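You operate a simulated robot arm through the tools that you are given. There is no shell and no other tool. Be economical: measure what you need, move in short steps, check, and stop when the job is done.

Carry out the task below with a simulated robot arm. There is one attempt and no reset: what you move stays moved.

Task
Put the tray on the top of the side bench away on the nest of the tray jig. Then take the teal net bag and leave it on the desk top. Then put the white roll on the basket row of the sorting table away on the fourth tier from the bottom of the wooden shelf. Then fetch the green cloth and set it on the desk top. Then take the green box and put it on the jig end of the sorting table. Then put the blue box from the draining board on the top of the check shelf. Then take the orange cloth and put it on the top of the steel rack. Then take the grey pan and leave it on the brown board on the second shelf from the bottom of the store rack. Keep to this order. Set down upright: teal net bag, box.

It is judged by the outcome, as a careful person would: the job done as asked, and still so three seconds after it is handed in. It fails if anything else is knocked over, pushed out of place, dropped, spilled or broken. Flat cloth is picked up by pressing the open fingertips on it (5 to 10 N) and closing them slowly along it; thin cloth reads only 2 to 8 mm in the jaws.

Robot
A 6-joint arm with a two-finger gripper on a trunk, on a base that drives. Base frame: it is fixed to the floor where the robot stands at the start and does not move with it; the origin is under the middle of the robot, x ahead of it, y to its left, z up; the surface under the hand at the start is at about z = 780. Lengths are in mm, angles in degrees, forces in N, time in s.
Its first joint turns from -166.0 to 166.0 degrees. Places, roughly: board (35x25x2 cm) [-2700, -9300, 500]; box [-8000, -1500, 1000]; desk top (141x25 cm) [-5780, 500, 720]; fourth tier of the wooden shelf [1100, -4400, 1400]; green box (15x10x6 cm) [-7100, -3000, 400]; green cloth (7x9x3 cm) [-6900, -3300, 800]; grey pan (20x18x7 cm) [-3900, -7500, 300]; jig end of the sorting table [-2900, -2600, 700]; nest of the tray jig (22x15 cm) [-2980, -2680, 740]; orange cloth (7x9x3 cm) [-6800, -5300, 400]; teal net bag (12x9x15 cm) [-3100, -1400, 800]; top of the check shelf [-7000, -3500, 900]; top of the steel rack [-7900, -1900, 1100]; tray (20x15x3 cm) [700, 100, 800]; white roll (8x8x5 cm) [-3400, -2600, 800]. Payload 2.45 kg.
The TCP is the grasp point between the finger pads, 20 mm short of the fingertips. In the tool frame z runs along the fingers and y along their closing line. Largest opening 140 mm; the body of the gripper starts 168 mm behind the TCP.
Orientation is that of the tool frame in the base frame, as a unit quaternion [w, x, y, z]. With the fingers straight down and closing along the base's y, the tool's x points along the base's -x, its y along +y and its z along -z.

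Tools
- The arm moves only by the tool move_arm. Its argument "moves" is one flat list of numbers, 7 for each row, row after row: the shift along the base's x, y, z in units of 150 mm (1.0 is 150 mm), then the turn, a rotation vector about the base's x, y, z in units of 180 degrees (1.0 is 180 degrees), then the closure, from 0 (fully open) to 1 (shut). In form: [x, y, z, rx, ry, rz, claw, x, y, z, rx, ry, rz, claw, ...]. A call has 1 to 12 rows; each row is the pose to reach, as a shift and turn from the pose commanded when the call began. A call with a number of a shift or a turn outside -1 to 1 is refused whole. A row lasts 0.2 s, in which the tool goes at most 50 mm and 8.6 degrees; a call with a longer step from one row to the next is refused whole, and so is a gripper value outside its range. Where a pose cannot be reached the arm comes as near as it can. A force on the tool above 40 N (or 10 N above the force at the start of the call, whichever is more), or a blocked arm, ends the call early, and 0.2 s more pass. The fingers move at their own pace (about 45 mm/s each) and stop on an object; they squeeze with about 44 N. The grip force told is the motor's: it shows also when the fingers shut on nothing. Time passes only in rows, and 0.2 s behind the last, so rows that repeat a pose let the fingers close. The reply holds the time, the measured pose of the TCP, the force on the tool along the base axes, the opening and the grip force, in the units named above and with some noise, with the torque about the TCP (base axes, N m) and any sound that the robot's microphone picked up, and new pictures: "show" is both (left out), scene, wrist or none.
- Cameras (640 x 400 px; columns grow to the right, rows downward): "scene" is now at [-95.3, 169.5, 1152.9]; the picture's right is [-0.07, -1.00, 0.00], its down [-0.23, 0.02, -0.97] and it looks along [0.97, -0.07, -0.24] (base axes); focal length 272 px, centre (320, 200). "wrist" rides on the gripper at [78, 11, -209] in the tool frame; the picture's right is [-0.14, 0.99, 0.00], its down [-0.92, -0.13, -0.37] and it looks along [-0.36, -0.05, 0.93] (tool axes); focal length 280 px, centre (320, 200). There is no depth. A picture from a camera that has moved, and an enlarged one, comes with that camera's place and axes in the base frame and with its lens.
- steer(legs): drives the robot by 1 to 6 legs, each [ahead, left, turn to the left] in mm, mm and degrees, along the robot's own axes; the way and the turn of a leg run together, so that a leg with both is an arc; at most 1500 mm and 180 degrees a leg. The arm and the cameras ride along, it lands a little off, and it stops where it bumps. It gives what a move gives, and a new picture of the scene camera.
- aim_head(pan, tilt): turns the head with the scene camera to pan (to the left, within 143 degrees either way) and tilt (down, from -29 to 69), counted from straight ahead of the robot. It gives what a move gives, and a new picture of the scene camera.
- zoom(camera, box): a new picture of the part [left, top, right, bottom] of that camera's present view, enlarged. The clock stands still meanwhile.
- hand_in(): hands the job in; it is judged then, once.

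Work in short steps. Places have to be worked out from the pictures, the camera data and where the tool is seen: move nearer, look again, correct. Check each grasp and each placing, and mend what went wrong. You have 483 turns and 360 pictures in all, those below and enlarged ones among them. Open the gripper and draw the arm clear of the work before you hand the job in, unless the task says otherwise; then end with one line.

The tools are called after "Request:" as name(argument=value, ...) on one line, values as JSON. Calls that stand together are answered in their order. move_arm: Moves the arm, as the interface text tells. Its arguments: {"type":"object","properties":{"moves":{"type":"array"},"show":{"type":"string","enum":["both","scene","wrist","none"]}},"required":["moves"]} The other tools are called the same way: steer (legs) drives the base; aim_head (pan, tilt) turns the head that bears the scene camera; zoom (camera, box) takes an enlarged picture of a part of a camera's view; hand_in () hands the job in.

At the start:

```text
clock: 0.0
position: [601.2, 180.7, 1016.6]
ee_rot: [0.001, -0.001, 1.0, 0.0]
wrist_force: [0.1, 0.7, 0.0]
torque: [-0.02, 0.01, 0.02]
width: 140.1
finger_force: 0.0
robot x, y, heading: [-0.4, -0.7, -0.2]
head pan, tilt: [-4.0, 13.6]
```

scene: 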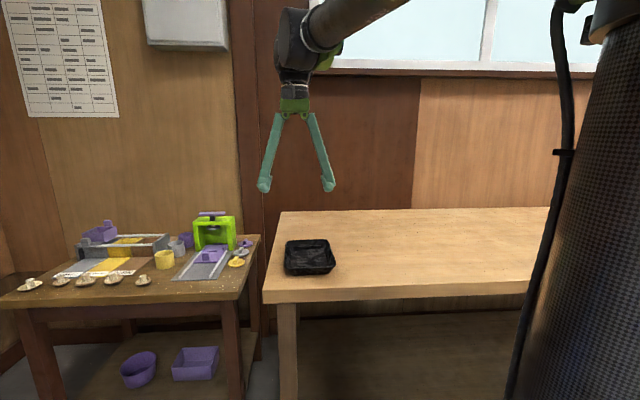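
wrist: 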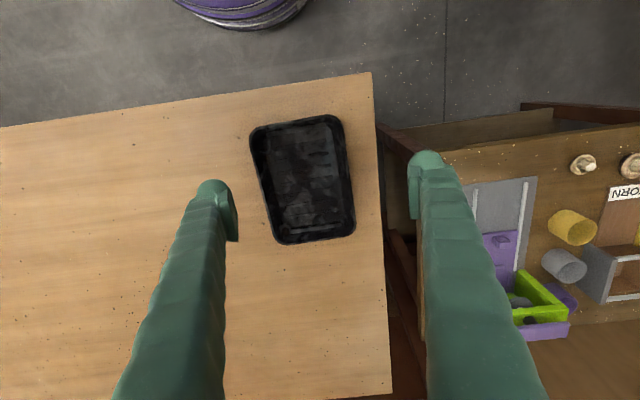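

The tray's long axis seems to lie along x, with its centre near (655,150). I'll zoom in to check its walls and width before choosing a grip.

Request:
zoom(camera="wrist", box=[220, 90, 380, 260])

Request:
zoom(camera="scene", box=[260, 220, 360, 290])

```text
2.35 times, centred on (300, 175) of wrist
camera zoom: at [522.2, 191.9, 1225.8], right [0.14, 0.99, 0.0], down [0.92, -0.13, 0.37], along [0.37, -0.05, -0.93], focal length 660 px, centre (367, 259)
```

zoom: 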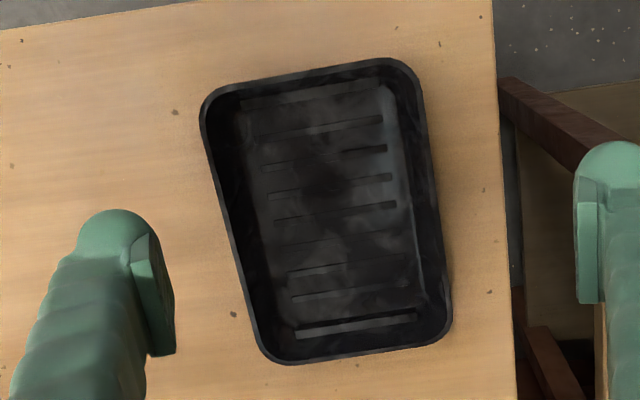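

```text
5.71 times, centred on (310, 255) of scene
camera zoom: at [-95.3, 169.5, 1152.9], right [-0.07, -1.0, 0.0], down [-0.23, 0.02, -0.97], along [0.97, -0.07, -0.24], focal length 1557 px, centre (377, -114)
```

zoom: 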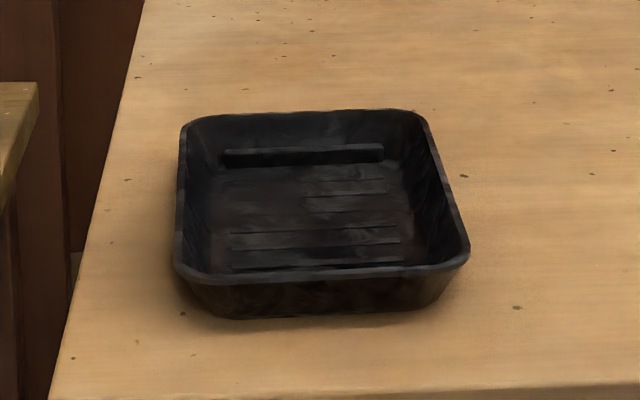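

The thin-walled tray spans about y 81–216 and x 562–748, with its rim near z 812. I'll grip the left long wall at its middle, and start by hovering above it with the jaws half closed.

Request:
move_arm(moves=[0.12, 0.1, -0.2, 0, 0, 0, 0.57, 0.3, 0.22, -0.4, 0, 0, 0, 0.57, 0.36, 0.22, -0.6, 0, 0, 0, 0.57, 0.36, 0.22, -0.85, 0, 0, 0, 0.57, 0.36, 0.22, -0.95, 0, 0, 0, 0.57, 0.36, 0.22, -0.95, 0, 0, 0, 0.57])

```text
clock: 1.4
position: [655.0, 212.2, 876.4]
ee_rot: [0.001, 0.0, 1.0, 0.0]
wrist_force: [-0.5, -0.1, -0.7]
torque: [0.02, 0.0, 0.0]
width: 60.4
finger_force: 0.0
robot x, y, heading: [-0.3, -2.3, 0.1]
head pan, tilt: [-4.0, 13.6]
camera scene: at [-95.3, 169.5, 1152.9], right [-0.07, -1.0, 0.0], down [-0.23, 0.02, -0.97], along [0.97, -0.07, -0.24], focal length 272 px, centre (320, 200)
camera wrist: at [575.7, 223.0, 1084.8], right [0.14, 0.99, 0.0], down [0.92, -0.13, 0.37], along [0.37, -0.05, -0.93], focal length 280 px, centre (320, 200)
```

scene: 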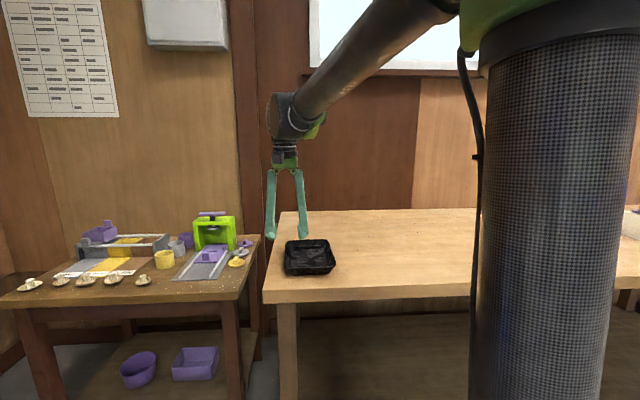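
wrist: 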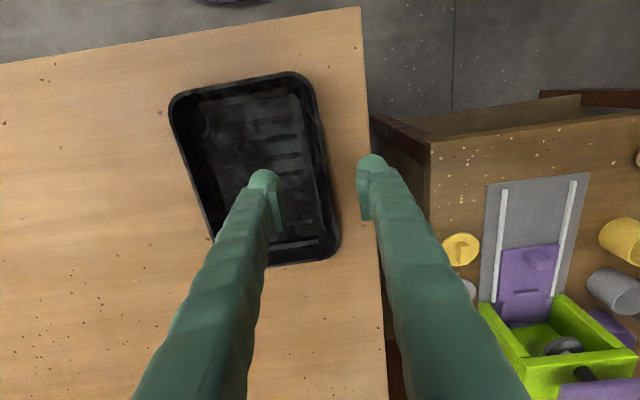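

The right wall's rim passes under the TCP at about (655,212). I'll lower to TCP z≈811 and close.

Request:
move_arm(moves=[0, 0, -0.2, 0, 0, 0, 0.57, 0, 0, -0.35, 0, 0, 0, 0.57, 0, 0, -0.43, 0, 0, 0, 0.57, 0, 0, -0.43, 0, 0, 0, 0.8, 0, 0, -0.43, 0, 0, 0, 1, 0, 0, -0.43, 0, 0, 0, 1, 0, 0, -0.43, 0, 0, 0, 1, 0, 0, -0.43, 0, 0, 0, 1])

```text
clock: 3.2
position: [655.2, 213.0, 809.9]
ee_rot: [0.001, 0.0, 1.0, 0.0]
wrist_force: [1.0, 0.2, 3.4]
torque: [-0.31, -0.05, 0.2]
width: 6.0
finger_force: 30.8
robot x, y, heading: [0.7, -1.6, 0.4]
head pan, tilt: [-4.0, 13.6]
camera scene: at [-95.4, 169.5, 1152.9], right [-0.07, -1.0, 0.0], down [-0.23, 0.02, -0.97], along [0.97, -0.07, -0.24], focal length 272 px, centre (320, 200)
camera wrist: at [576.6, 224.5, 1018.7], right [0.14, 0.99, 0.0], down [0.92, -0.13, 0.37], along [0.37, -0.05, -0.93], focal length 280 px, centre (320, 200)
```

scene: 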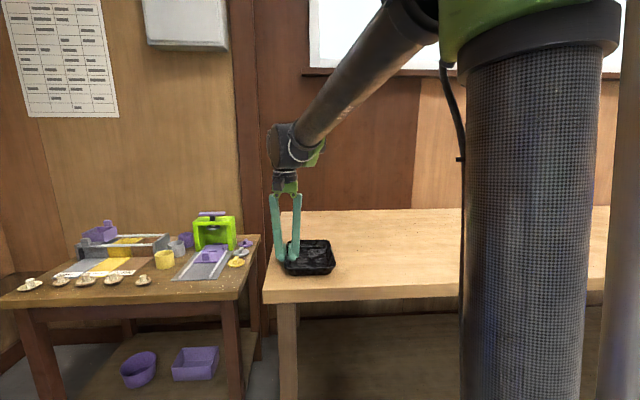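
wrist: 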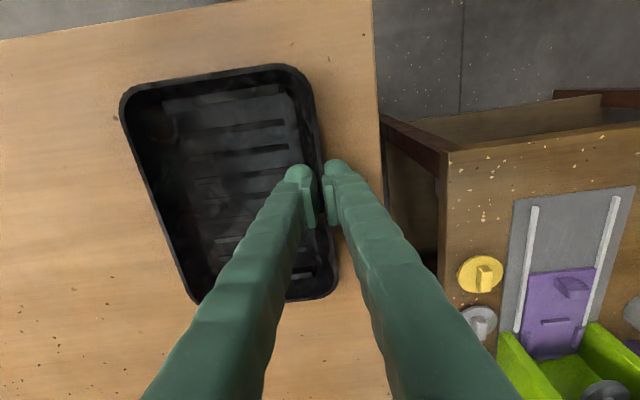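

The wall is gripped, with 6 mm in the jaws. I'll lift it and check that it hangs level.

Request:
move_arm(moves=[0, 0, 0.1, 0, 0, 0, 1, 0, 0, 0.3, 0, 0, 0, 1, 0, 0, 0.6, 0, 0, 0, 1, -0.3, 0, 0.85, 0, 0, 0, 1, -0.6, 0, 1, 0, 0, 0, 1, -0.9, 0, 1, 0, 0, 0, 1])

Request:
aim_head(pan=100, tilt=15)

Request:
aim_head(pan=143, tilt=15)

Request:
aim_head(pan=-143, tilt=15)

```text
refused: row 4 steps farther than a row can; nothing moved
```

```text
clock: 5.0
position: [656.0, 213.7, 809.8]
ee_rot: [0.0, 0.0, 1.0, 0.0]
wrist_force: [-1.8, -0.1, 2.5]
torque: [-0.34, 0.04, -0.21]
width: 5.8
finger_force: 30.4
robot x, y, heading: [-0.6, -0.4, 0.4]
head pan, tilt: [100.0, 15.0]
camera scene: at [-204.7, 268.0, 1150.6], right [0.98, 0.17, 0.0], down [0.04, -0.26, -0.97], along [-0.17, 0.95, -0.26], focal length 272 px, centre (320, 200)
```

scene: 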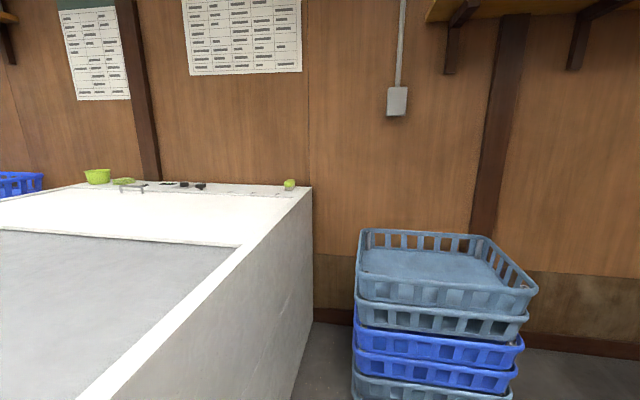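

```text
clock: 6.1
position: [655.2, 213.5, 809.6]
ee_rot: [0.001, 0.0, 1.0, 0.001]
wrist_force: [-1.1, 0.7, 2.6]
torque: [-0.35, 0.05, -0.22]
width: 6.1
finger_force: 30.5
robot x, y, heading: [0.1, 0.7, 0.1]
head pan, tilt: [143.0, 15.0]
camera scene: at [-263.0, 232.3, 1150.6], right [0.6, 0.8, 0.0], down [0.21, -0.16, -0.97], along [-0.77, 0.58, -0.26], focal length 272 px, centre (320, 200)
```

scene: 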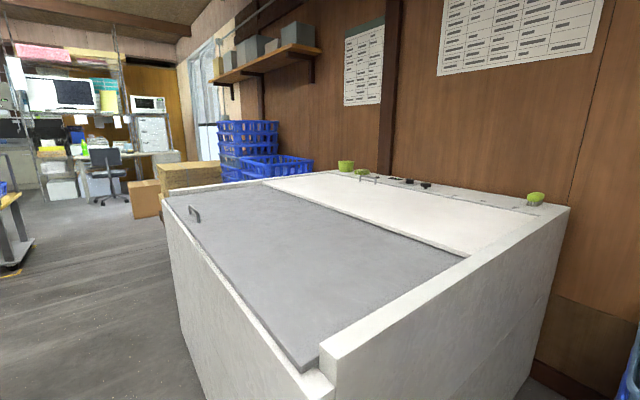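

```text
clock: 10.0
position: [655.2, 213.0, 811.2]
ee_rot: [0.0, 0.0, 1.0, 0.0]
wrist_force: [-0.5, 0.1, 4.4]
torque: [-0.36, 0.05, -0.2]
width: 6.1
finger_force: 30.6
robot x, y, heading: [2.2, 0.4, -0.1]
head pan, tilt: [-143.0, 15.0]
camera scene: at [-263.1, 119.7, 1150.6], right [-0.6, 0.8, 0.0], down [0.21, 0.16, -0.97], along [-0.77, -0.58, -0.26], focal length 272 px, centre (320, 200)
```

scene: 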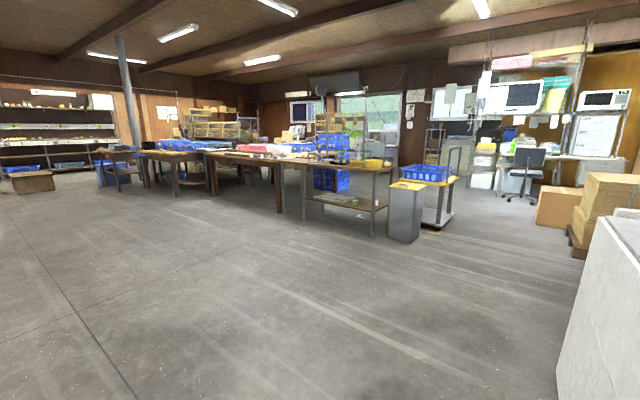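

I'll redo the lift with shorter steps, and zoom in on the sorting table while the head faces it.

Request:
zoom(camera="scene", box=[130, 90, 470, 250])

Request:
move_arm(moves=[0, 0, 0.1, 0, 0, 0, 1, 0, 0, 0.3, 0, 0, 0, 1, 0, 0, 0.6, 0, 0, 0, 1, -0.2, 0, 0.8, 0, 0, 0, 1, -0.4, 0, 0.95, 0, 0, 0, 1, -0.7, 0, 0.95, 0, 0, 0, 1, -1, 0, 0.95, 0, 0, 0, 1], show="wrist")

```text
1.88 times, centred on (300, 170) of scene
camera zoom: at [-263.1, 119.7, 1150.6], right [-0.6, 0.8, 0.0], down [0.21, 0.16, -0.97], along [-0.77, -0.58, -0.26], focal length 513 px, centre (358, 256)
```

zoom: 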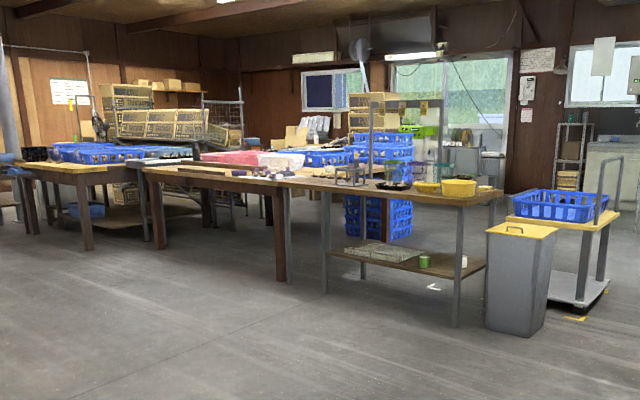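

```text
clock: 11.6
position: [501.5, 213.0, 950.9]
ee_rot: [0.001, 0.0, 1.0, 0.0]
wrist_force: [-0.3, 0.5, 0.2]
torque: [0.01, 0.03, 0.01]
width: 6.1
finger_force: 29.6
robot x, y, heading: [2.3, -1.9, -0.0]
head pan, tilt: [-143.0, 15.0]
camera wrist: at [422.9, 222.9, 1159.3], right [0.14, 0.99, 0.0], down [0.92, -0.13, 0.37], along [0.37, -0.05, -0.93], focal length 280 px, centre (320, 200)
```

wrist: 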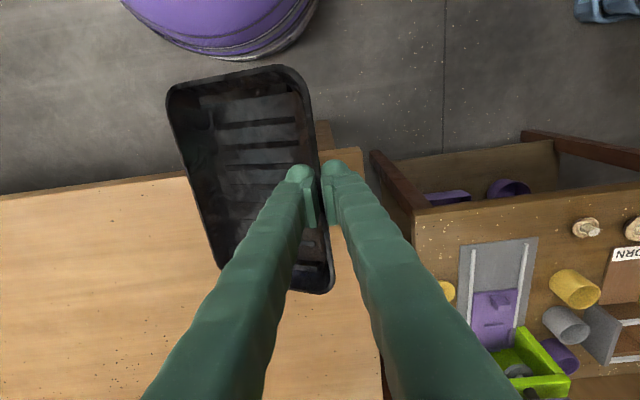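

The tray hangs level. The sorting table's front edge runs along x≈-2750 with clear floor before it, so I'll draw the arm in, back away, turn to face it and approach.

Request:
move_arm(moves=[-0.3, 0, 0.1, 0, 0, 0, 1, -0.6, 0, 0.2, 0, 0, 0, 1, -0.8, -0.2, 0.3, 0, 0, 0, 1, -0.8, -0.2, 0.3, 0, 0, 0, 1], show="none")

Request:
steer(legs=[[-800, -300, 0], [-800, -800, 0], [0, 0, -90]])

```text
clock: 12.6
position: [384.9, 185.3, 999.0]
ee_rot: [0.001, 0.0, 1.0, 0.001]
wrist_force: [0.3, -0.8, 0.5]
torque: [-0.01, -0.01, -0.01]
width: 6.0
finger_force: 29.8
robot x, y, heading: [1.8, -0.6, -0.2]
head pan, tilt: [-143.0, 15.0]
```

```text
clock: 26.4
position: [-1441.0, -1477.9, 999.0]
ee_rot: [0.0, 0.723, 0.691, -0.001]
wrist_force: [0.2, 0.3, -0.6]
torque: [0.0, -0.03, 0.01]
width: 6.0
finger_force: 29.7
robot x, y, heading: [-1607.5, -1083.8, -92.7]
head pan, tilt: [-143.0, 15.0]
camera scene: at [-1478.7, -825.3, 1150.6], right [0.82, 0.57, 0.0], down [0.15, -0.21, -0.97], along [-0.55, 0.8, -0.26], focal length 272 px, centre (320, 200)
```

scene: 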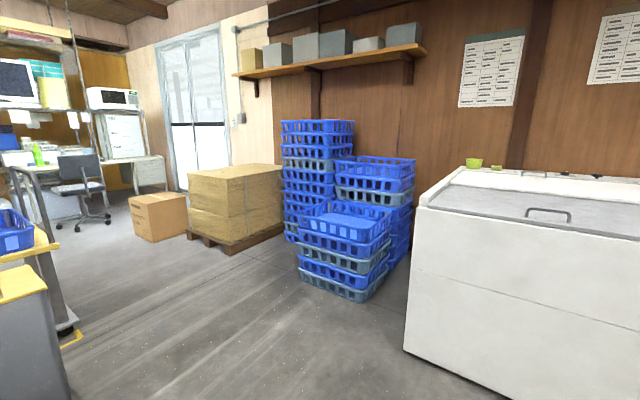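

I'm at (-1607,-1084), facing -y. I'll go on to y≈-2600, turn to face the table, and look at the jig.

Request:
steer(legs=[[1480, -250, 0], [0, 0, -87.5]])

Request:
aim_head(pan=0, tilt=22)

```text
refused: leg 1 is longer than a leg can be; nothing moved
```

```text
clock: 28.7
position: [-1442.1, -1478.5, 997.7]
ee_rot: [0.0, 0.723, 0.691, -0.001]
wrist_force: [0.9, 0.0, -0.7]
torque: [0.01, -0.01, 0.01]
width: 6.0
finger_force: 29.1
robot x, y, heading: [-1610.1, -1084.2, -92.3]
head pan, tilt: [0.0, 22.0]
camera scene: at [-1429.8, -995.0, 1139.2], right [-1.0, 0.04, 0.0], down [0.02, 0.37, -0.93], along [-0.04, -0.93, -0.37], focal length 272 px, centre (320, 200)
```

scene: 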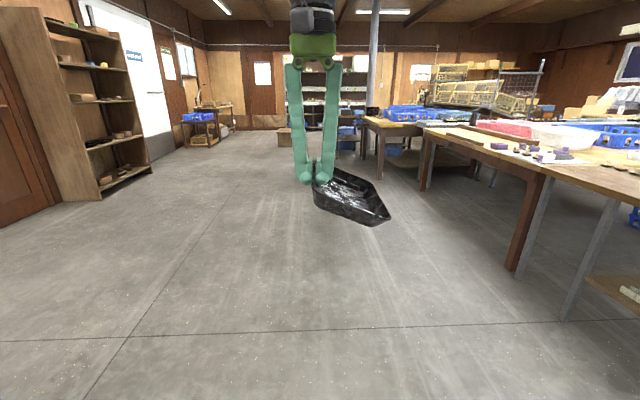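

Request:
steer(legs=[[1450, -200, 0], [0, 0, -87.5]])

```text
clock: 39.7
position: [-2267.4, -2690.8, 998.0]
ee_rot: [0.0, 1.0, -0.014, -0.001]
wrist_force: [0.2, 0.3, 0.3]
torque: [0.0, 0.02, 0.03]
width: 6.0
finger_force: 30.0
robot x, y, heading: [-1876.9, -2517.5, 178.6]
head pan, tilt: [0.0, 22.0]
camera scene: at [-1784.3, -2692.5, 1139.2], right [0.03, 1.0, 0.0], down [0.37, -0.01, -0.93], along [-0.93, 0.03, -0.37], focal length 272 px, centre (320, 200)
```

scene: 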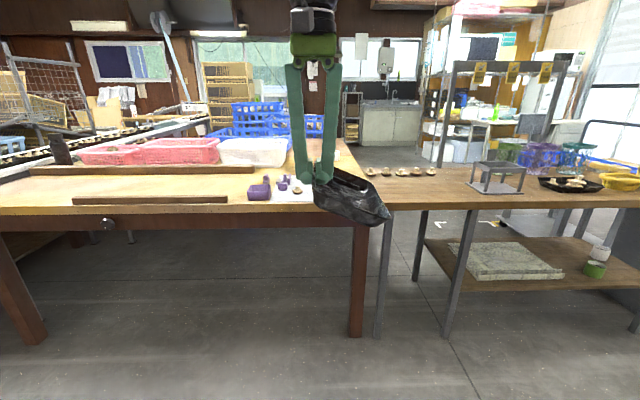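

The tray hides the jig, so I'll swing the arm to the right (+y) and look.

Request:
move_arm(moves=[0, 0.3, 0.1, 0, 0, 0, 1, 0, 0.6, 0.2, 0, 0, 0, 1, 0, 0.9, 0.3, 0, 0, 0, 1, 0, 1, 0.4, 0, 0, 0, 1], show="scene")

Request:
zoom(camera="scene", box=[200, 120, 400, 240])

```text
clock: 40.7
position: [-2268.0, -2540.2, 1058.2]
ee_rot: [0.0, 1.0, -0.014, -0.001]
wrist_force: [0.7, -0.4, -0.5]
torque: [-0.05, 0.0, 0.01]
width: 5.9
finger_force: 29.5
robot x, y, heading: [-1875.7, -2515.7, 178.3]
head pan, tilt: [0.0, 22.0]
camera scene: at [-1784.2, -2692.5, 1139.2], right [0.03, 1.0, 0.0], down [0.37, -0.01, -0.93], along [-0.93, 0.02, -0.37], focal length 272 px, centre (320, 200)
```

scene: 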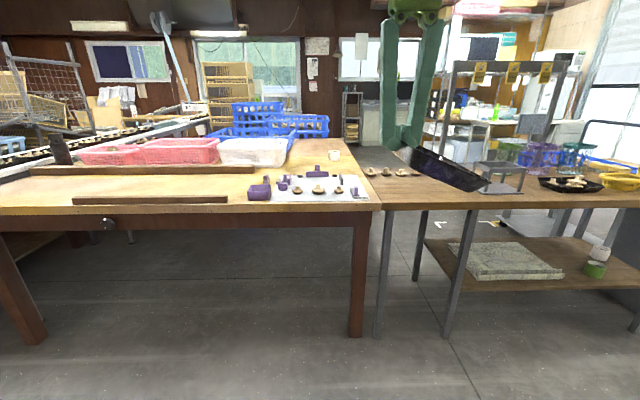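

```text
3.20 times, centred on (300, 180) of scene
camera zoom: at [-1784.2, -2692.5, 1139.2], right [0.03, 1.0, 0.0], down [0.37, -0.01, -0.93], along [-0.93, 0.02, -0.37], focal length 872 px, centre (384, 264)
```

zoom: 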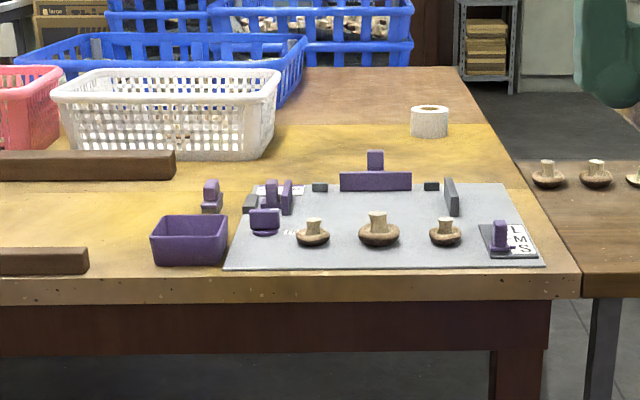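

The nest lies between the rear purple fence and the side blocks, its centre near (-2980,-2680). Three mushrooms sit close in front of it. I'll drive nearer for a better look.

Request:
steer(legs=[[400, 130, 1.5]])

Request:
aim_head(pan=-5, tilt=32)

Request:
zoom(camera="scene", box=[200, 100, 420, 240])

Request:
zoom(camera="wrist", box=[0, 0, 640, 400])

```text
clock: 43.3
position: [-2665.5, -2672.2, 1057.8]
ee_rot: [0.0, 1.0, 0.0, -0.001]
wrist_force: [0.8, -0.2, -0.7]
torque: [0.01, 0.01, 0.04]
width: 5.9
finger_force: 29.2
robot x, y, heading: [-2277.3, -2636.4, -180.0]
head pan, tilt: [0.0, 22.0]
camera scene: at [-2177.5, -2812.3, 1139.2], right [0.0, 1.0, 0.0], down [0.37, 0.0, -0.93], along [-0.93, 0.0, -0.37], focal length 272 px, centre (320, 200)
```

scene: 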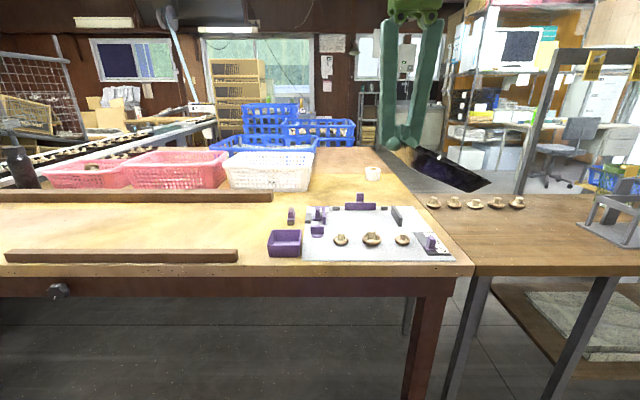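

```text
clock: 44.0
position: [-2665.9, -2673.6, 1058.8]
ee_rot: [0.0, 1.0, -0.001, -0.001]
wrist_force: [0.3, 0.5, 0.1]
torque: [-0.03, -0.03, 0.01]
width: 6.0
finger_force: 29.6
robot x, y, heading: [-2274.0, -2639.8, -179.8]
head pan, tilt: [-5.0, 32.0]
camera scene: at [-2173.9, -2804.5, 1123.3], right [0.09, 1.0, 0.0], down [0.53, -0.05, -0.85], along [-0.85, 0.07, -0.53], focal length 272 px, centre (320, 200)
```

scene: 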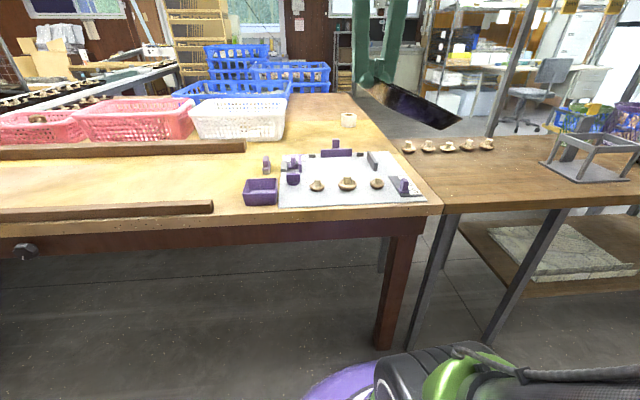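

```text
2.86 times, centred on (310, 170) of scene
camera zoom: at [-2173.9, -2804.5, 1123.3], right [0.09, 1.0, 0.0], down [0.53, -0.05, -0.85], along [-0.85, 0.07, -0.53], focal length 778 px, centre (349, 286)
```

zoom: 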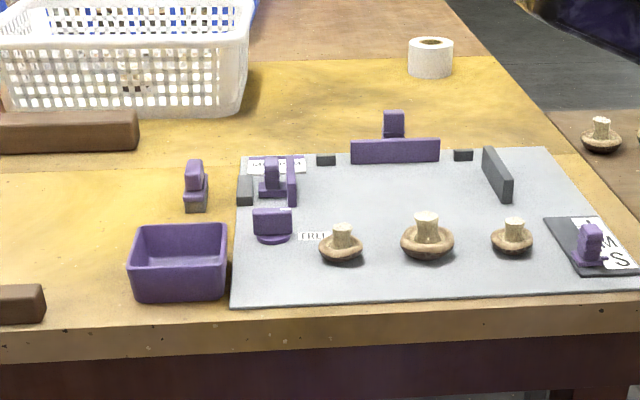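

```text
1.00 times, centred on (320, 200) of wrist (not enlarged: the box is as wide or as high as the picture)
camera zoom: at [-2587.3, -2684.0, 1266.9], right [-0.14, -0.99, 0.0], down [-0.92, 0.13, 0.37], along [-0.37, 0.05, -0.93], focal length 280 px, centre (320, 200)
```

zoom: 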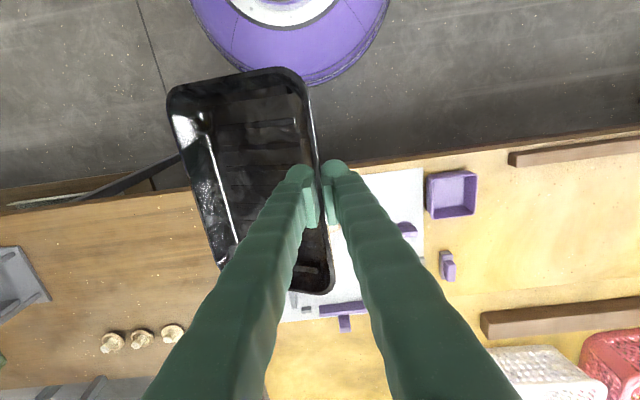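

The tray seems to droop about its sloped wall. The scene camera sees it end-on now, so I'll zoom in to measure the droop.

Request:
aim_head(pan=-15, tilt=10)

Request:
zoom(camera="scene", box=[300, 150, 460, 250])

```text
clock: 44.9
position: [-2666.4, -2673.5, 1058.9]
ee_rot: [-0.001, 1.0, 0.0, 0.0]
wrist_force: [-0.2, 0.5, 0.2]
torque: [0.01, -0.01, -0.01]
width: 5.9
finger_force: 29.9
robot x, y, heading: [-2278.3, -2642.9, -179.9]
head pan, tilt: [-15.0, 10.0]
camera scene: at [-2174.5, -2788.3, 1158.7], right [0.26, 0.97, 0.0], down [0.17, -0.04, -0.98], along [-0.95, 0.25, -0.17], focal length 272 px, centre (320, 200)
```

scene: 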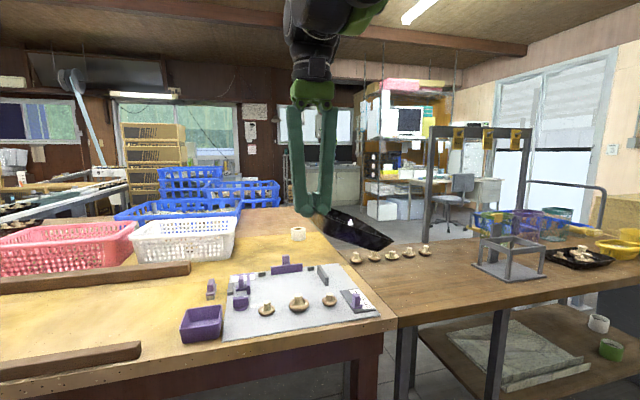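

```text
4.00 times, centred on (380, 200) of scene
camera zoom: at [-2174.5, -2788.3, 1158.7], right [0.26, 0.97, 0.0], down [0.17, -0.04, -0.98], along [-0.95, 0.25, -0.17], focal length 1090 px, centre (80, 200)
```

zoom: 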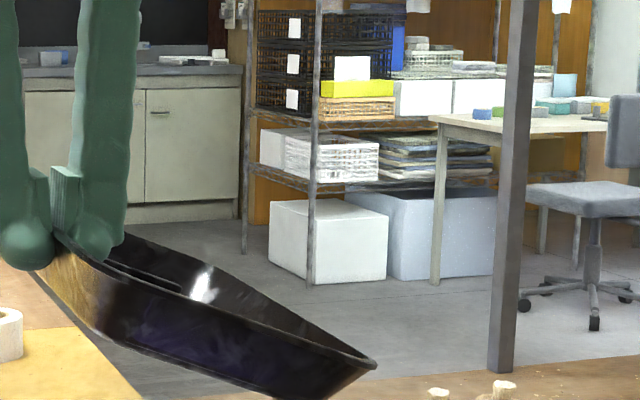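

Droop is about 24°. I'll turn the gripper +90° about z so the tray points away from me, and then tilt it to level the tray.

Request:
move_arm(moves=[-0.05, 0, 0, 0, 0, 0.045, 1, -0.1, 0, 0, 0, 0, 0.09, 1, -0.15, 0, 0, 0, 0, 0.135, 1, -0.2, 0, 0, 0, 0, 0.18, 1, -0.3, 0, 0, 0, 0, 0.225, 1, -0.4, 0, 0, 0, 0, 0.27, 1, -0.5, 0, 0, 0, 0, 0.315, 1, -0.6, 0, 0, 0, 0, 0.36, 1, -0.7, 0, 0, 0, 0, 0.405, 1, -0.8, 0, 0, 0, 0, 0.45, 1, -0.9, 0, 0, 0, 0, 0.495, 1, -0.9, 0, 0, 0, 0, 0.5, 1], show="none")

Request:
move_arm(moves=[-0.1, 0, -0.1, 0, 0.045, 0, 1, -0.2, 0, -0.2, 0, 0.09, 0, 1, -0.3, 0, -0.3, 0, 0.133, 0, 1, -0.4, 0, -0.4, 0, 0.133, 0, 1, -0.5, 0, -0.55, 0, 0.133, 0, 1, -0.6, 0, -0.7, 0, 0.133, 0, 1, -0.7, 0, -0.7, 0, 0.133, 0, 1])

```text
clock: 47.5
position: [-2800.2, -2674.2, 1057.9]
ee_rot: [0.001, 0.707, 0.708, -0.001]
wrist_force: [-1.0, 0.2, -0.1]
torque: [-0.02, -0.03, 0.0]
width: 6.0
finger_force: 30.0
robot x, y, heading: [-2273.3, -2638.9, -180.1]
head pan, tilt: [-15.0, 10.0]
```

```text
clock: 49.1
position: [-2906.1, -2673.0, 954.3]
ee_rot: [-0.146, 0.692, 0.692, -0.148]
wrist_force: [0.6, -0.7, -0.2]
torque: [0.0, 0.0, 0.01]
width: 5.7
finger_force: 29.9
robot x, y, heading: [-2274.4, -2636.6, -180.3]
head pan, tilt: [-15.0, 10.0]
camera scene: at [-2174.5, -2788.2, 1158.8], right [0.26, 0.97, 0.0], down [0.17, -0.04, -0.98], along [-0.95, 0.25, -0.17], focal length 272 px, centre (320, 200)
camera wrist: at [-2811.2, -2594.1, 1140.4], right [0.91, -0.14, -0.4], down [0.03, -0.92, 0.39], along [-0.42, -0.37, -0.83], focal length 280 px, centre (320, 200)
```

scene: 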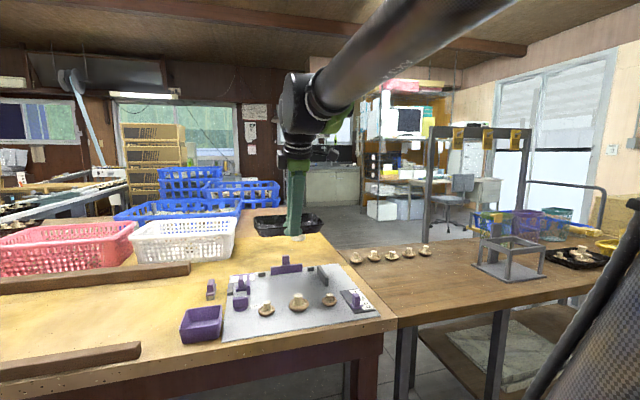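
wrist: 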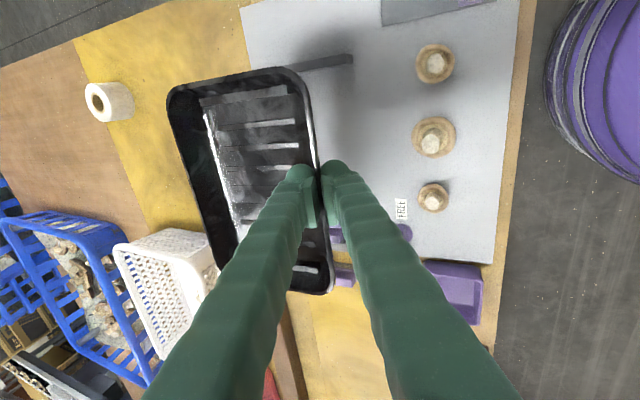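

Request:
zoom(camera="scene", box=[220, 190, 360, 320])

```text
3.08 times, centred on (290, 255) of scene
camera zoom: at [-2174.5, -2788.2, 1158.8], right [0.26, 0.97, 0.0], down [0.17, -0.04, -0.98], along [-0.95, 0.25, -0.17], focal length 838 px, centre (412, 31)
```

zoom: 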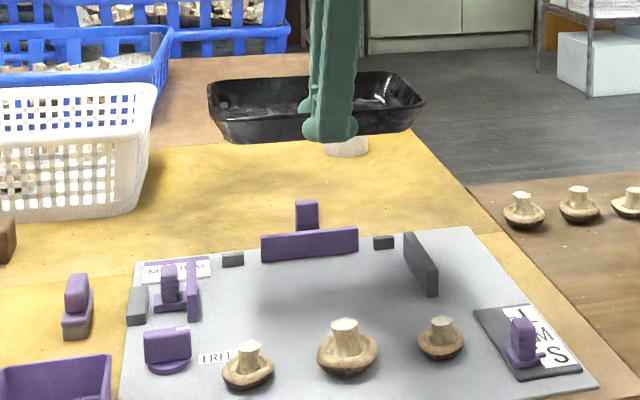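

The tray looks level, and the mushroom caps end near x≈-2860, which clears the outer finger. I'll lower to just above the nest.

Request:
move_arm(moves=[-0.03, -0.02, -0.2, 0, 0, 0, 1, -0.06, -0.04, -0.4, 0, 0, 0, 1, -0.07, -0.047, -0.6, 0, 0, 0, 1, -0.07, -0.047, -0.8, 0, 0, 0, 1, -0.07, -0.047, -1, 0, 0, 0, 1, -0.07, -0.047, -1, 0, 0, 0, 1])

Request:
zoom(camera="scene", box=[220, 190, 360, 320])

```text
clock: 50.5
position: [-2915.5, -2680.0, 803.1]
ee_rot: [-0.147, 0.691, 0.692, -0.146]
wrist_force: [-0.4, -0.4, -0.2]
torque: [-0.02, -0.03, -0.02]
width: 5.9
finger_force: 29.5
robot x, y, heading: [-2277.4, -2642.4, -180.0]
head pan, tilt: [-15.0, 10.0]
camera scene: at [-2174.6, -2788.2, 1158.8], right [0.26, 0.97, 0.0], down [0.17, -0.04, -0.98], along [-0.95, 0.25, -0.17], focal length 272 px, centre (320, 200)
camera wrist: at [-2821.6, -2601.5, 989.8], right [0.91, -0.14, -0.4], down [0.03, -0.92, 0.39], along [-0.42, -0.37, -0.83], focal length 280 px, centre (320, 200)
```

scene: 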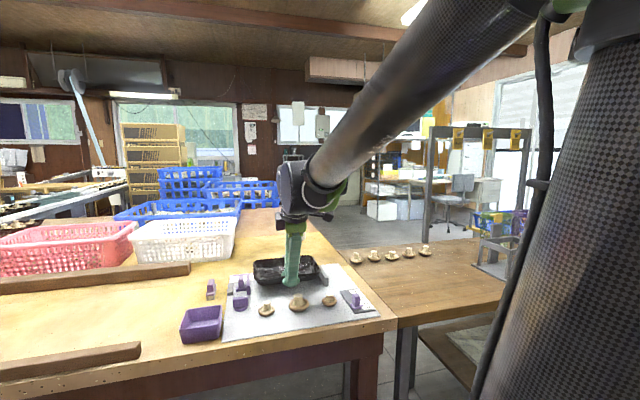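
wrist: 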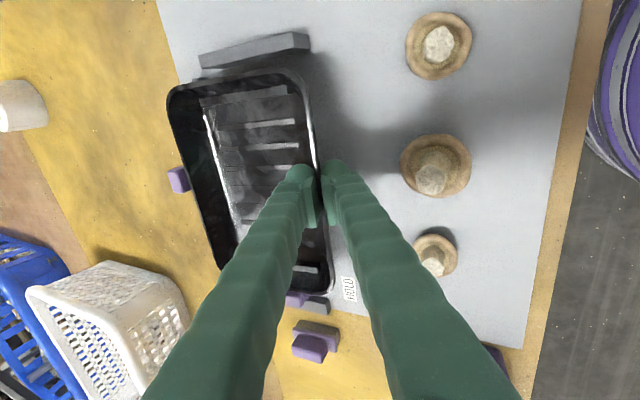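

```text
3.08 times, centred on (290, 255) of scene
camera zoom: at [-2174.6, -2788.2, 1158.8], right [0.26, 0.97, 0.0], down [0.17, -0.04, -0.98], along [-0.95, 0.25, -0.17], focal length 838 px, centre (412, 31)
```

zoom: 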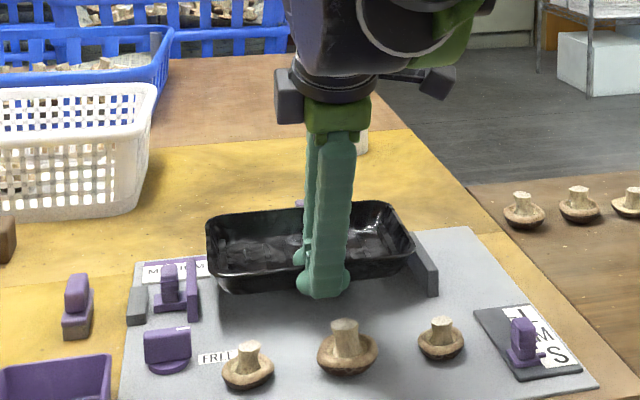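

It's well aligned; I'll shift +5 mm in y and lower gently until it touches.

Request:
move_arm(moves=[0, 0.035, -0.07, 0, 0, 0, 1, 0, 0.035, -0.13, 0, 0, 0, 1, 0, 0.035, -0.17, 0, 0, 0, 1, 0, 0.035, -0.2, 0, 0, 0, 1, 0, 0.035, -0.2, 0, 0, 0, 1], show="wrist")

Request:
zoom(camera="scene", box=[220, 220, 360, 320])

```text
clock: 51.7
position: [-2915.5, -2676.1, 773.8]
ee_rot: [-0.147, 0.691, 0.692, -0.147]
wrist_force: [-1.2, 0.3, 0.1]
torque: [0.0, 0.0, 0.01]
width: 6.2
finger_force: 29.5
robot x, y, heading: [-2278.5, -2637.4, -179.9]
head pan, tilt: [-15.0, 10.0]
camera wrist: at [-2821.7, -2597.0, 960.3], right [0.91, -0.14, -0.4], down [0.03, -0.92, 0.39], along [-0.42, -0.37, -0.83], focal length 280 px, centre (320, 200)
```

wrist: 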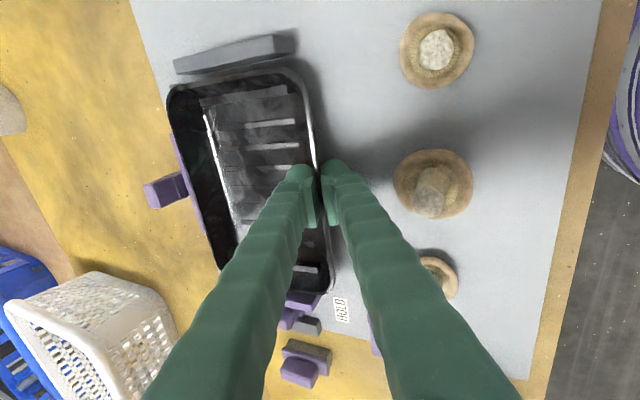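

```text
4.00 times, centred on (290, 270) of scene
camera zoom: at [-2174.6, -2788.2, 1158.8], right [0.26, 0.97, 0.0], down [0.17, -0.04, -0.98], along [-0.95, 0.25, -0.17], focal length 1090 px, centre (440, -80)
```

zoom: 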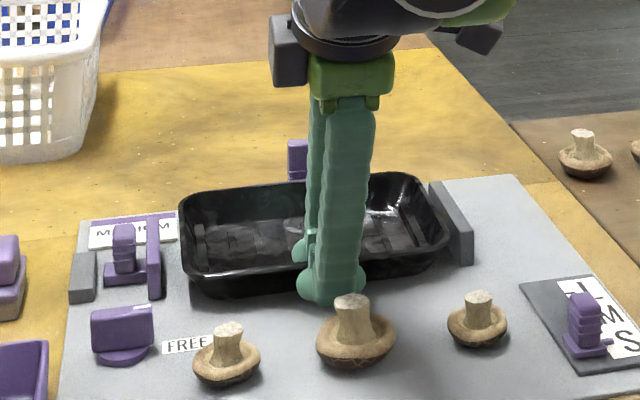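

There's no contact yet, so I'll lower more in small steps.

Request:
move_arm(moves=[0, 0, -0.02, 0, 0, 0, 1, 0, 0, -0.04, 0, 0, 0, 1, 0, 0, -0.055, 0, 0, 0, 1, 0, 0, -0.055, 0, 0, 0, 1], show="none")

```text
clock: 52.7
position: [-2916.1, -2675.9, 768.5]
ee_rot: [-0.148, 0.691, 0.692, -0.148]
wrist_force: [0.5, -2.5, 22.3]
torque: [-0.05, 0.18, -0.01]
width: 5.9
finger_force: 29.7
robot x, y, heading: [-2275.1, -2637.0, -179.8]
head pan, tilt: [-15.0, 10.0]
```

Contact at z≈769. I'll relieve the press, open slightly, and withdraw along the finger axis.

Request:
move_arm(moves=[0, 0, 0.015, 0, 0, 0, 1, 0, 0, 0.015, 0, 0, 0, 0.9, 0, 0, 0.015, 0, 0, 0, 0.85, 0, 0, 0.015, 0, 0, 0, 0.85, 0.045, 0, 0.115, 0, 0, 0, 0.85, 0.09, 0, 0.215, 0, 0, 0, 0.85, 0.18, 0, 0.415, 0, 0, 0, 0.85, 0.27, 0, 0.615, 0, 0, 0, 0.85, 0.4, 0, 0.9, 0, 0, 0, 0.85], show="wrist")

Request:
zoom(camera="scene", box=[220, 220, 360, 320])

```text
clock: 54.7
position: [-2854.6, -2674.8, 901.1]
ee_rot: [-0.147, 0.692, 0.691, -0.146]
wrist_force: [-0.4, -0.6, 1.0]
torque: [0.0, -0.01, 0.05]
width: 21.1
finger_force: 0.1
robot x, y, heading: [-2278.2, -2637.5, -180.1]
head pan, tilt: [-15.0, 10.0]
camera wrist: at [-2760.8, -2596.7, 1087.2], right [0.91, -0.14, -0.4], down [0.03, -0.92, 0.39], along [-0.42, -0.37, -0.83], focal length 280 px, centre (320, 200)
```

wrist: 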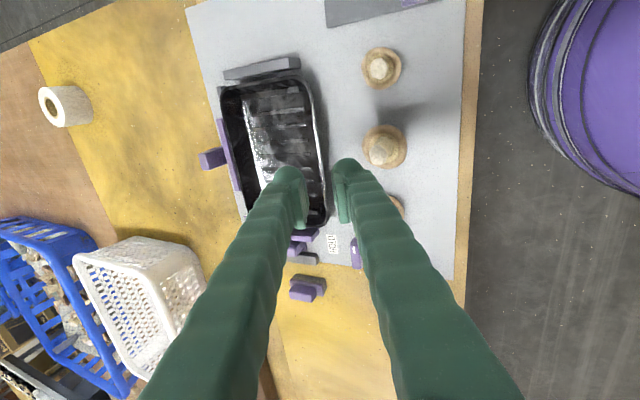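

```text
4.00 times, centred on (290, 270) of scene
camera zoom: at [-2174.7, -2788.2, 1158.8], right [0.26, 0.97, 0.0], down [0.17, -0.04, -0.98], along [-0.95, 0.25, -0.17], focal length 1090 px, centre (440, -80)
```

zoom: 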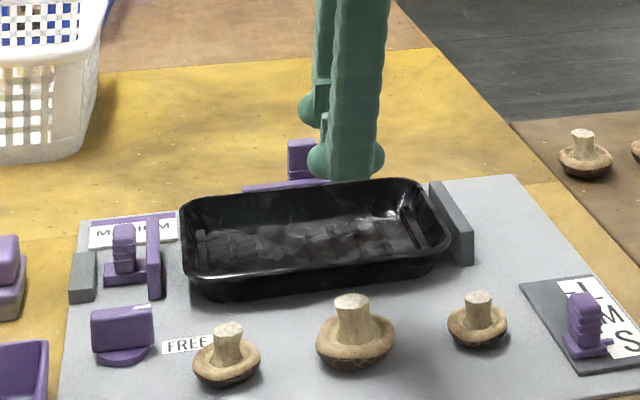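

The tray sits flat in the nest. Next is the bag: I'll level the tool, draw in, and drive along the table to y≈-1400.

Request:
move_arm(moves=[0.1, 0, 0.2, 0, -0.045, 0, 0.85, 0.3, 0, 0.4, 0, -0.09, 0, 0.85, 0.5, 0, 0.5, 0, -0.135, 0, 0.5, 0.8, 0, 0.6, 0, -0.135, 0, 0.2, 1, 0, 0.6, 0, -0.135, 0, 0], show="none")

Request:
move_arm(moves=[0.2, 0, 0, 0, 0, -0.045, 0, 0.4, 0, 0, 0, 0, -0.09, 0, 0.6, 0, 0, 0, 0, -0.135, 0, 0.8, 0, 0, 0, 0, -0.18, 0, 1, 0, 0, 0, 0, -0.225, 0, 1, 0, 0, 0, 0, -0.27, 0, 1, 0, 0, 0, 0, -0.315, 0, 1, 0, 0, 0, 0, -0.36, 0, 1, 0, 0, 0, 0, -0.405, 0, 1, 0, 0, 0, 0, -0.45, 0, 1, 0, 0, 0, 0, -0.495, 0], show="none")

Request:
steer(legs=[[-400, 0, 0], [0, -1150, 0]])

Request:
aim_head(pan=0, tilt=20)

```text
clock: 55.9
position: [-2708.4, -2675.8, 992.4]
ee_rot: [0.003, 0.707, 0.707, 0.002]
wrist_force: [0.1, 0.3, 0.1]
torque: [-0.02, -0.07, 0.02]
width: 88.9
finger_force: 0.0
robot x, y, heading: [-2276.3, -2642.1, -180.1]
head pan, tilt: [-15.0, 10.0]
```

```text
clock: 58.3
position: [-2556.1, -2674.9, 989.9]
ee_rot: [0.002, 1.0, 0.007, -0.001]
wrist_force: [0.2, 0.7, -1.0]
torque: [-0.02, -0.04, -0.02]
width: 139.9
finger_force: 0.0
robot x, y, heading: [-2275.7, -2641.5, -180.0]
head pan, tilt: [-15.0, 10.0]
```

```text
clock: 66.2
position: [-2171.1, -1526.3, 989.8]
ee_rot: [0.003, 1.0, 0.017, -0.001]
wrist_force: [0.0, 0.5, 0.2]
torque: [0.01, 0.02, 0.01]
width: 139.7
finger_force: 0.0
robot x, y, heading: [-1892.5, -1485.2, -179.1]
head pan, tilt: [-15.0, 10.0]
camera scene: at [-1787.0, -1631.5, 1158.8], right [0.24, 0.97, 0.0], down [0.17, -0.04, -0.98], along [-0.96, 0.23, -0.17], focal length 272 px, centre (320, 200)
```

scene: 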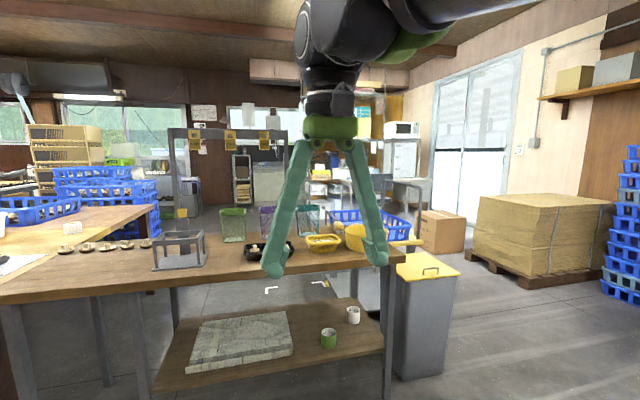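

```text
clock: 67.0
position: [-2170.6, -1526.4, 990.0]
ee_rot: [0.003, 1.0, 0.019, -0.001]
wrist_force: [0.1, 0.4, 0.6]
torque: [-0.02, 0.04, -0.03]
width: 139.8
finger_force: 0.0
robot x, y, heading: [-1889.9, -1484.4, -178.8]
head pan, tilt: [0.0, 20.0]
camera scene: at [-1789.8, -1655.5, 1142.5], right [-0.02, 1.0, 0.0], down [0.34, 0.01, -0.94], along [-0.94, -0.02, -0.34], focal length 272 px, centre (320, 200)
```

scene: 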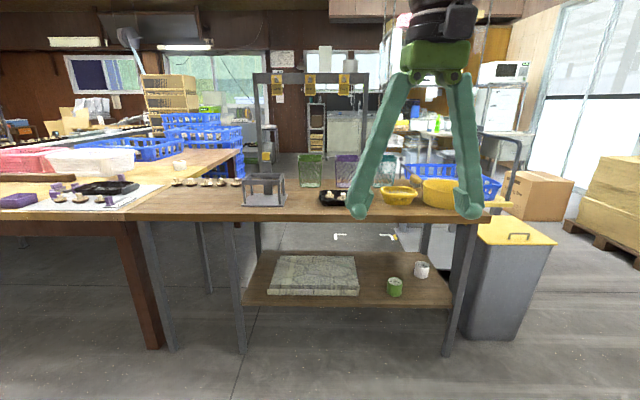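

Request:
zoom(camera="scene", box=[230, 60, 430, 220])

```text
2.50 times, centred on (330, 140) of scene
camera zoom: at [-1789.8, -1655.5, 1142.5], right [-0.02, 1.0, 0.0], down [0.34, 0.01, -0.94], along [-0.94, -0.02, -0.34], focal length 681 px, centre (295, 350)
```

zoom: 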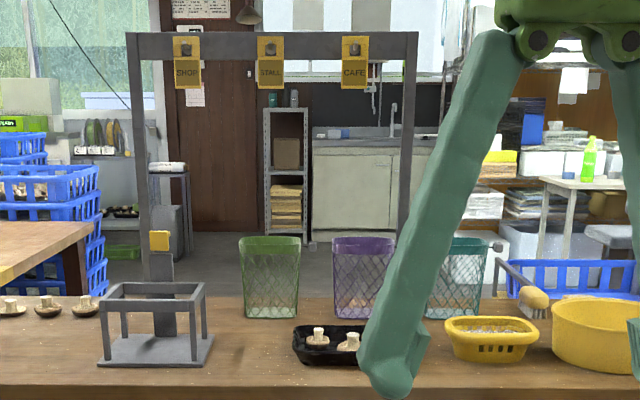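

The teal bag stands at the table's back near (-3095,-1365), in front of the hook arch. I'll drive up closer.

Request:
steer(legs=[[440, -60, -1.2]])

Request:
aim_head(pan=-14, tilt=22)

Request:
zoom(camera="wrist", box=[0, 0, 640, 400])

```text
clock: 69.6
position: [-2597.9, -1461.9, 991.2]
ee_rot: [0.002, 1.0, 0.007, -0.001]
wrist_force: [-0.2, -0.1, 0.2]
torque: [0.01, 0.02, 0.03]
width: 139.8
finger_force: 0.0
robot x, y, heading: [-2319.2, -1429.7, 179.4]
head pan, tilt: [0.0, 20.0]
camera scene: at [-2221.4, -1601.3, 1142.5], right [0.0, 1.0, 0.0], down [0.34, 0.0, -0.94], along [-0.94, 0.0, -0.34], focal length 272 px, centre (320, 200)
```

scene: 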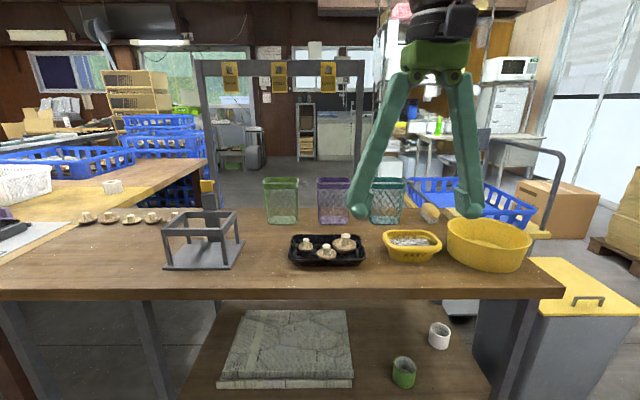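

```text
clock: 70.4
position: [-2599.0, -1462.6, 990.1]
ee_rot: [0.003, 1.0, 0.006, -0.001]
wrist_force: [-1.1, 0.4, -0.3]
torque: [0.0, -0.02, 0.0]
width: 139.9
finger_force: 0.1
robot x, y, heading: [-2321.9, -1426.4, 180.0]
head pan, tilt: [-14.0, 22.0]
camera scene: at [-2218.2, -1578.9, 1139.2], right [0.25, 0.97, 0.0], down [0.36, -0.09, -0.93], along [-0.9, 0.23, -0.37], focal length 272 px, centre (320, 200)
```

scene: 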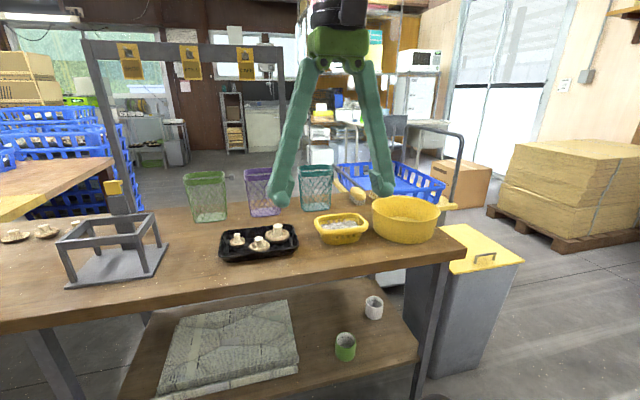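

```text
1.00 times, centred on (320, 200) of wrist (not enlarged: the box is as wide or as high as the picture)
camera zoom: at [-2520.6, -1470.8, 1198.8], right [-0.13, -0.99, 0.01], down [-0.92, 0.12, 0.37], along [-0.37, 0.04, -0.93], focal length 280 px, centre (320, 200)
```

zoom: 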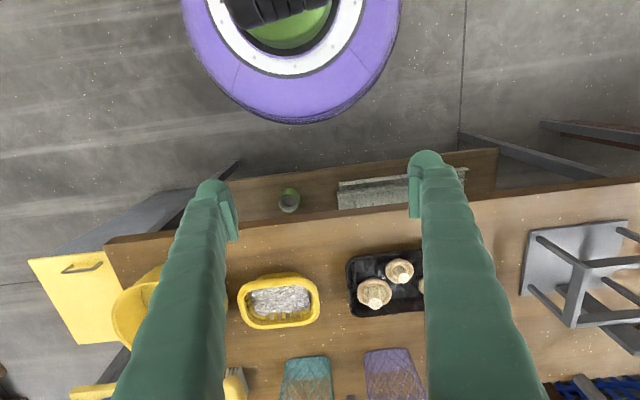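

Request:
zoom(camera="scene", box=[230, 140, 390, 240])

```text
4.00 times, centred on (310, 190) of scene
camera zoom: at [-2218.2, -1578.9, 1139.2], right [0.25, 0.97, 0.0], down [0.36, -0.09, -0.93], along [-0.9, 0.23, -0.37], focal length 1090 px, centre (360, 240)
```

zoom: 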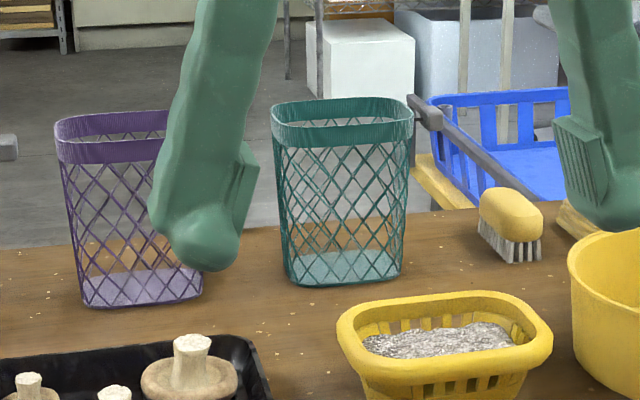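

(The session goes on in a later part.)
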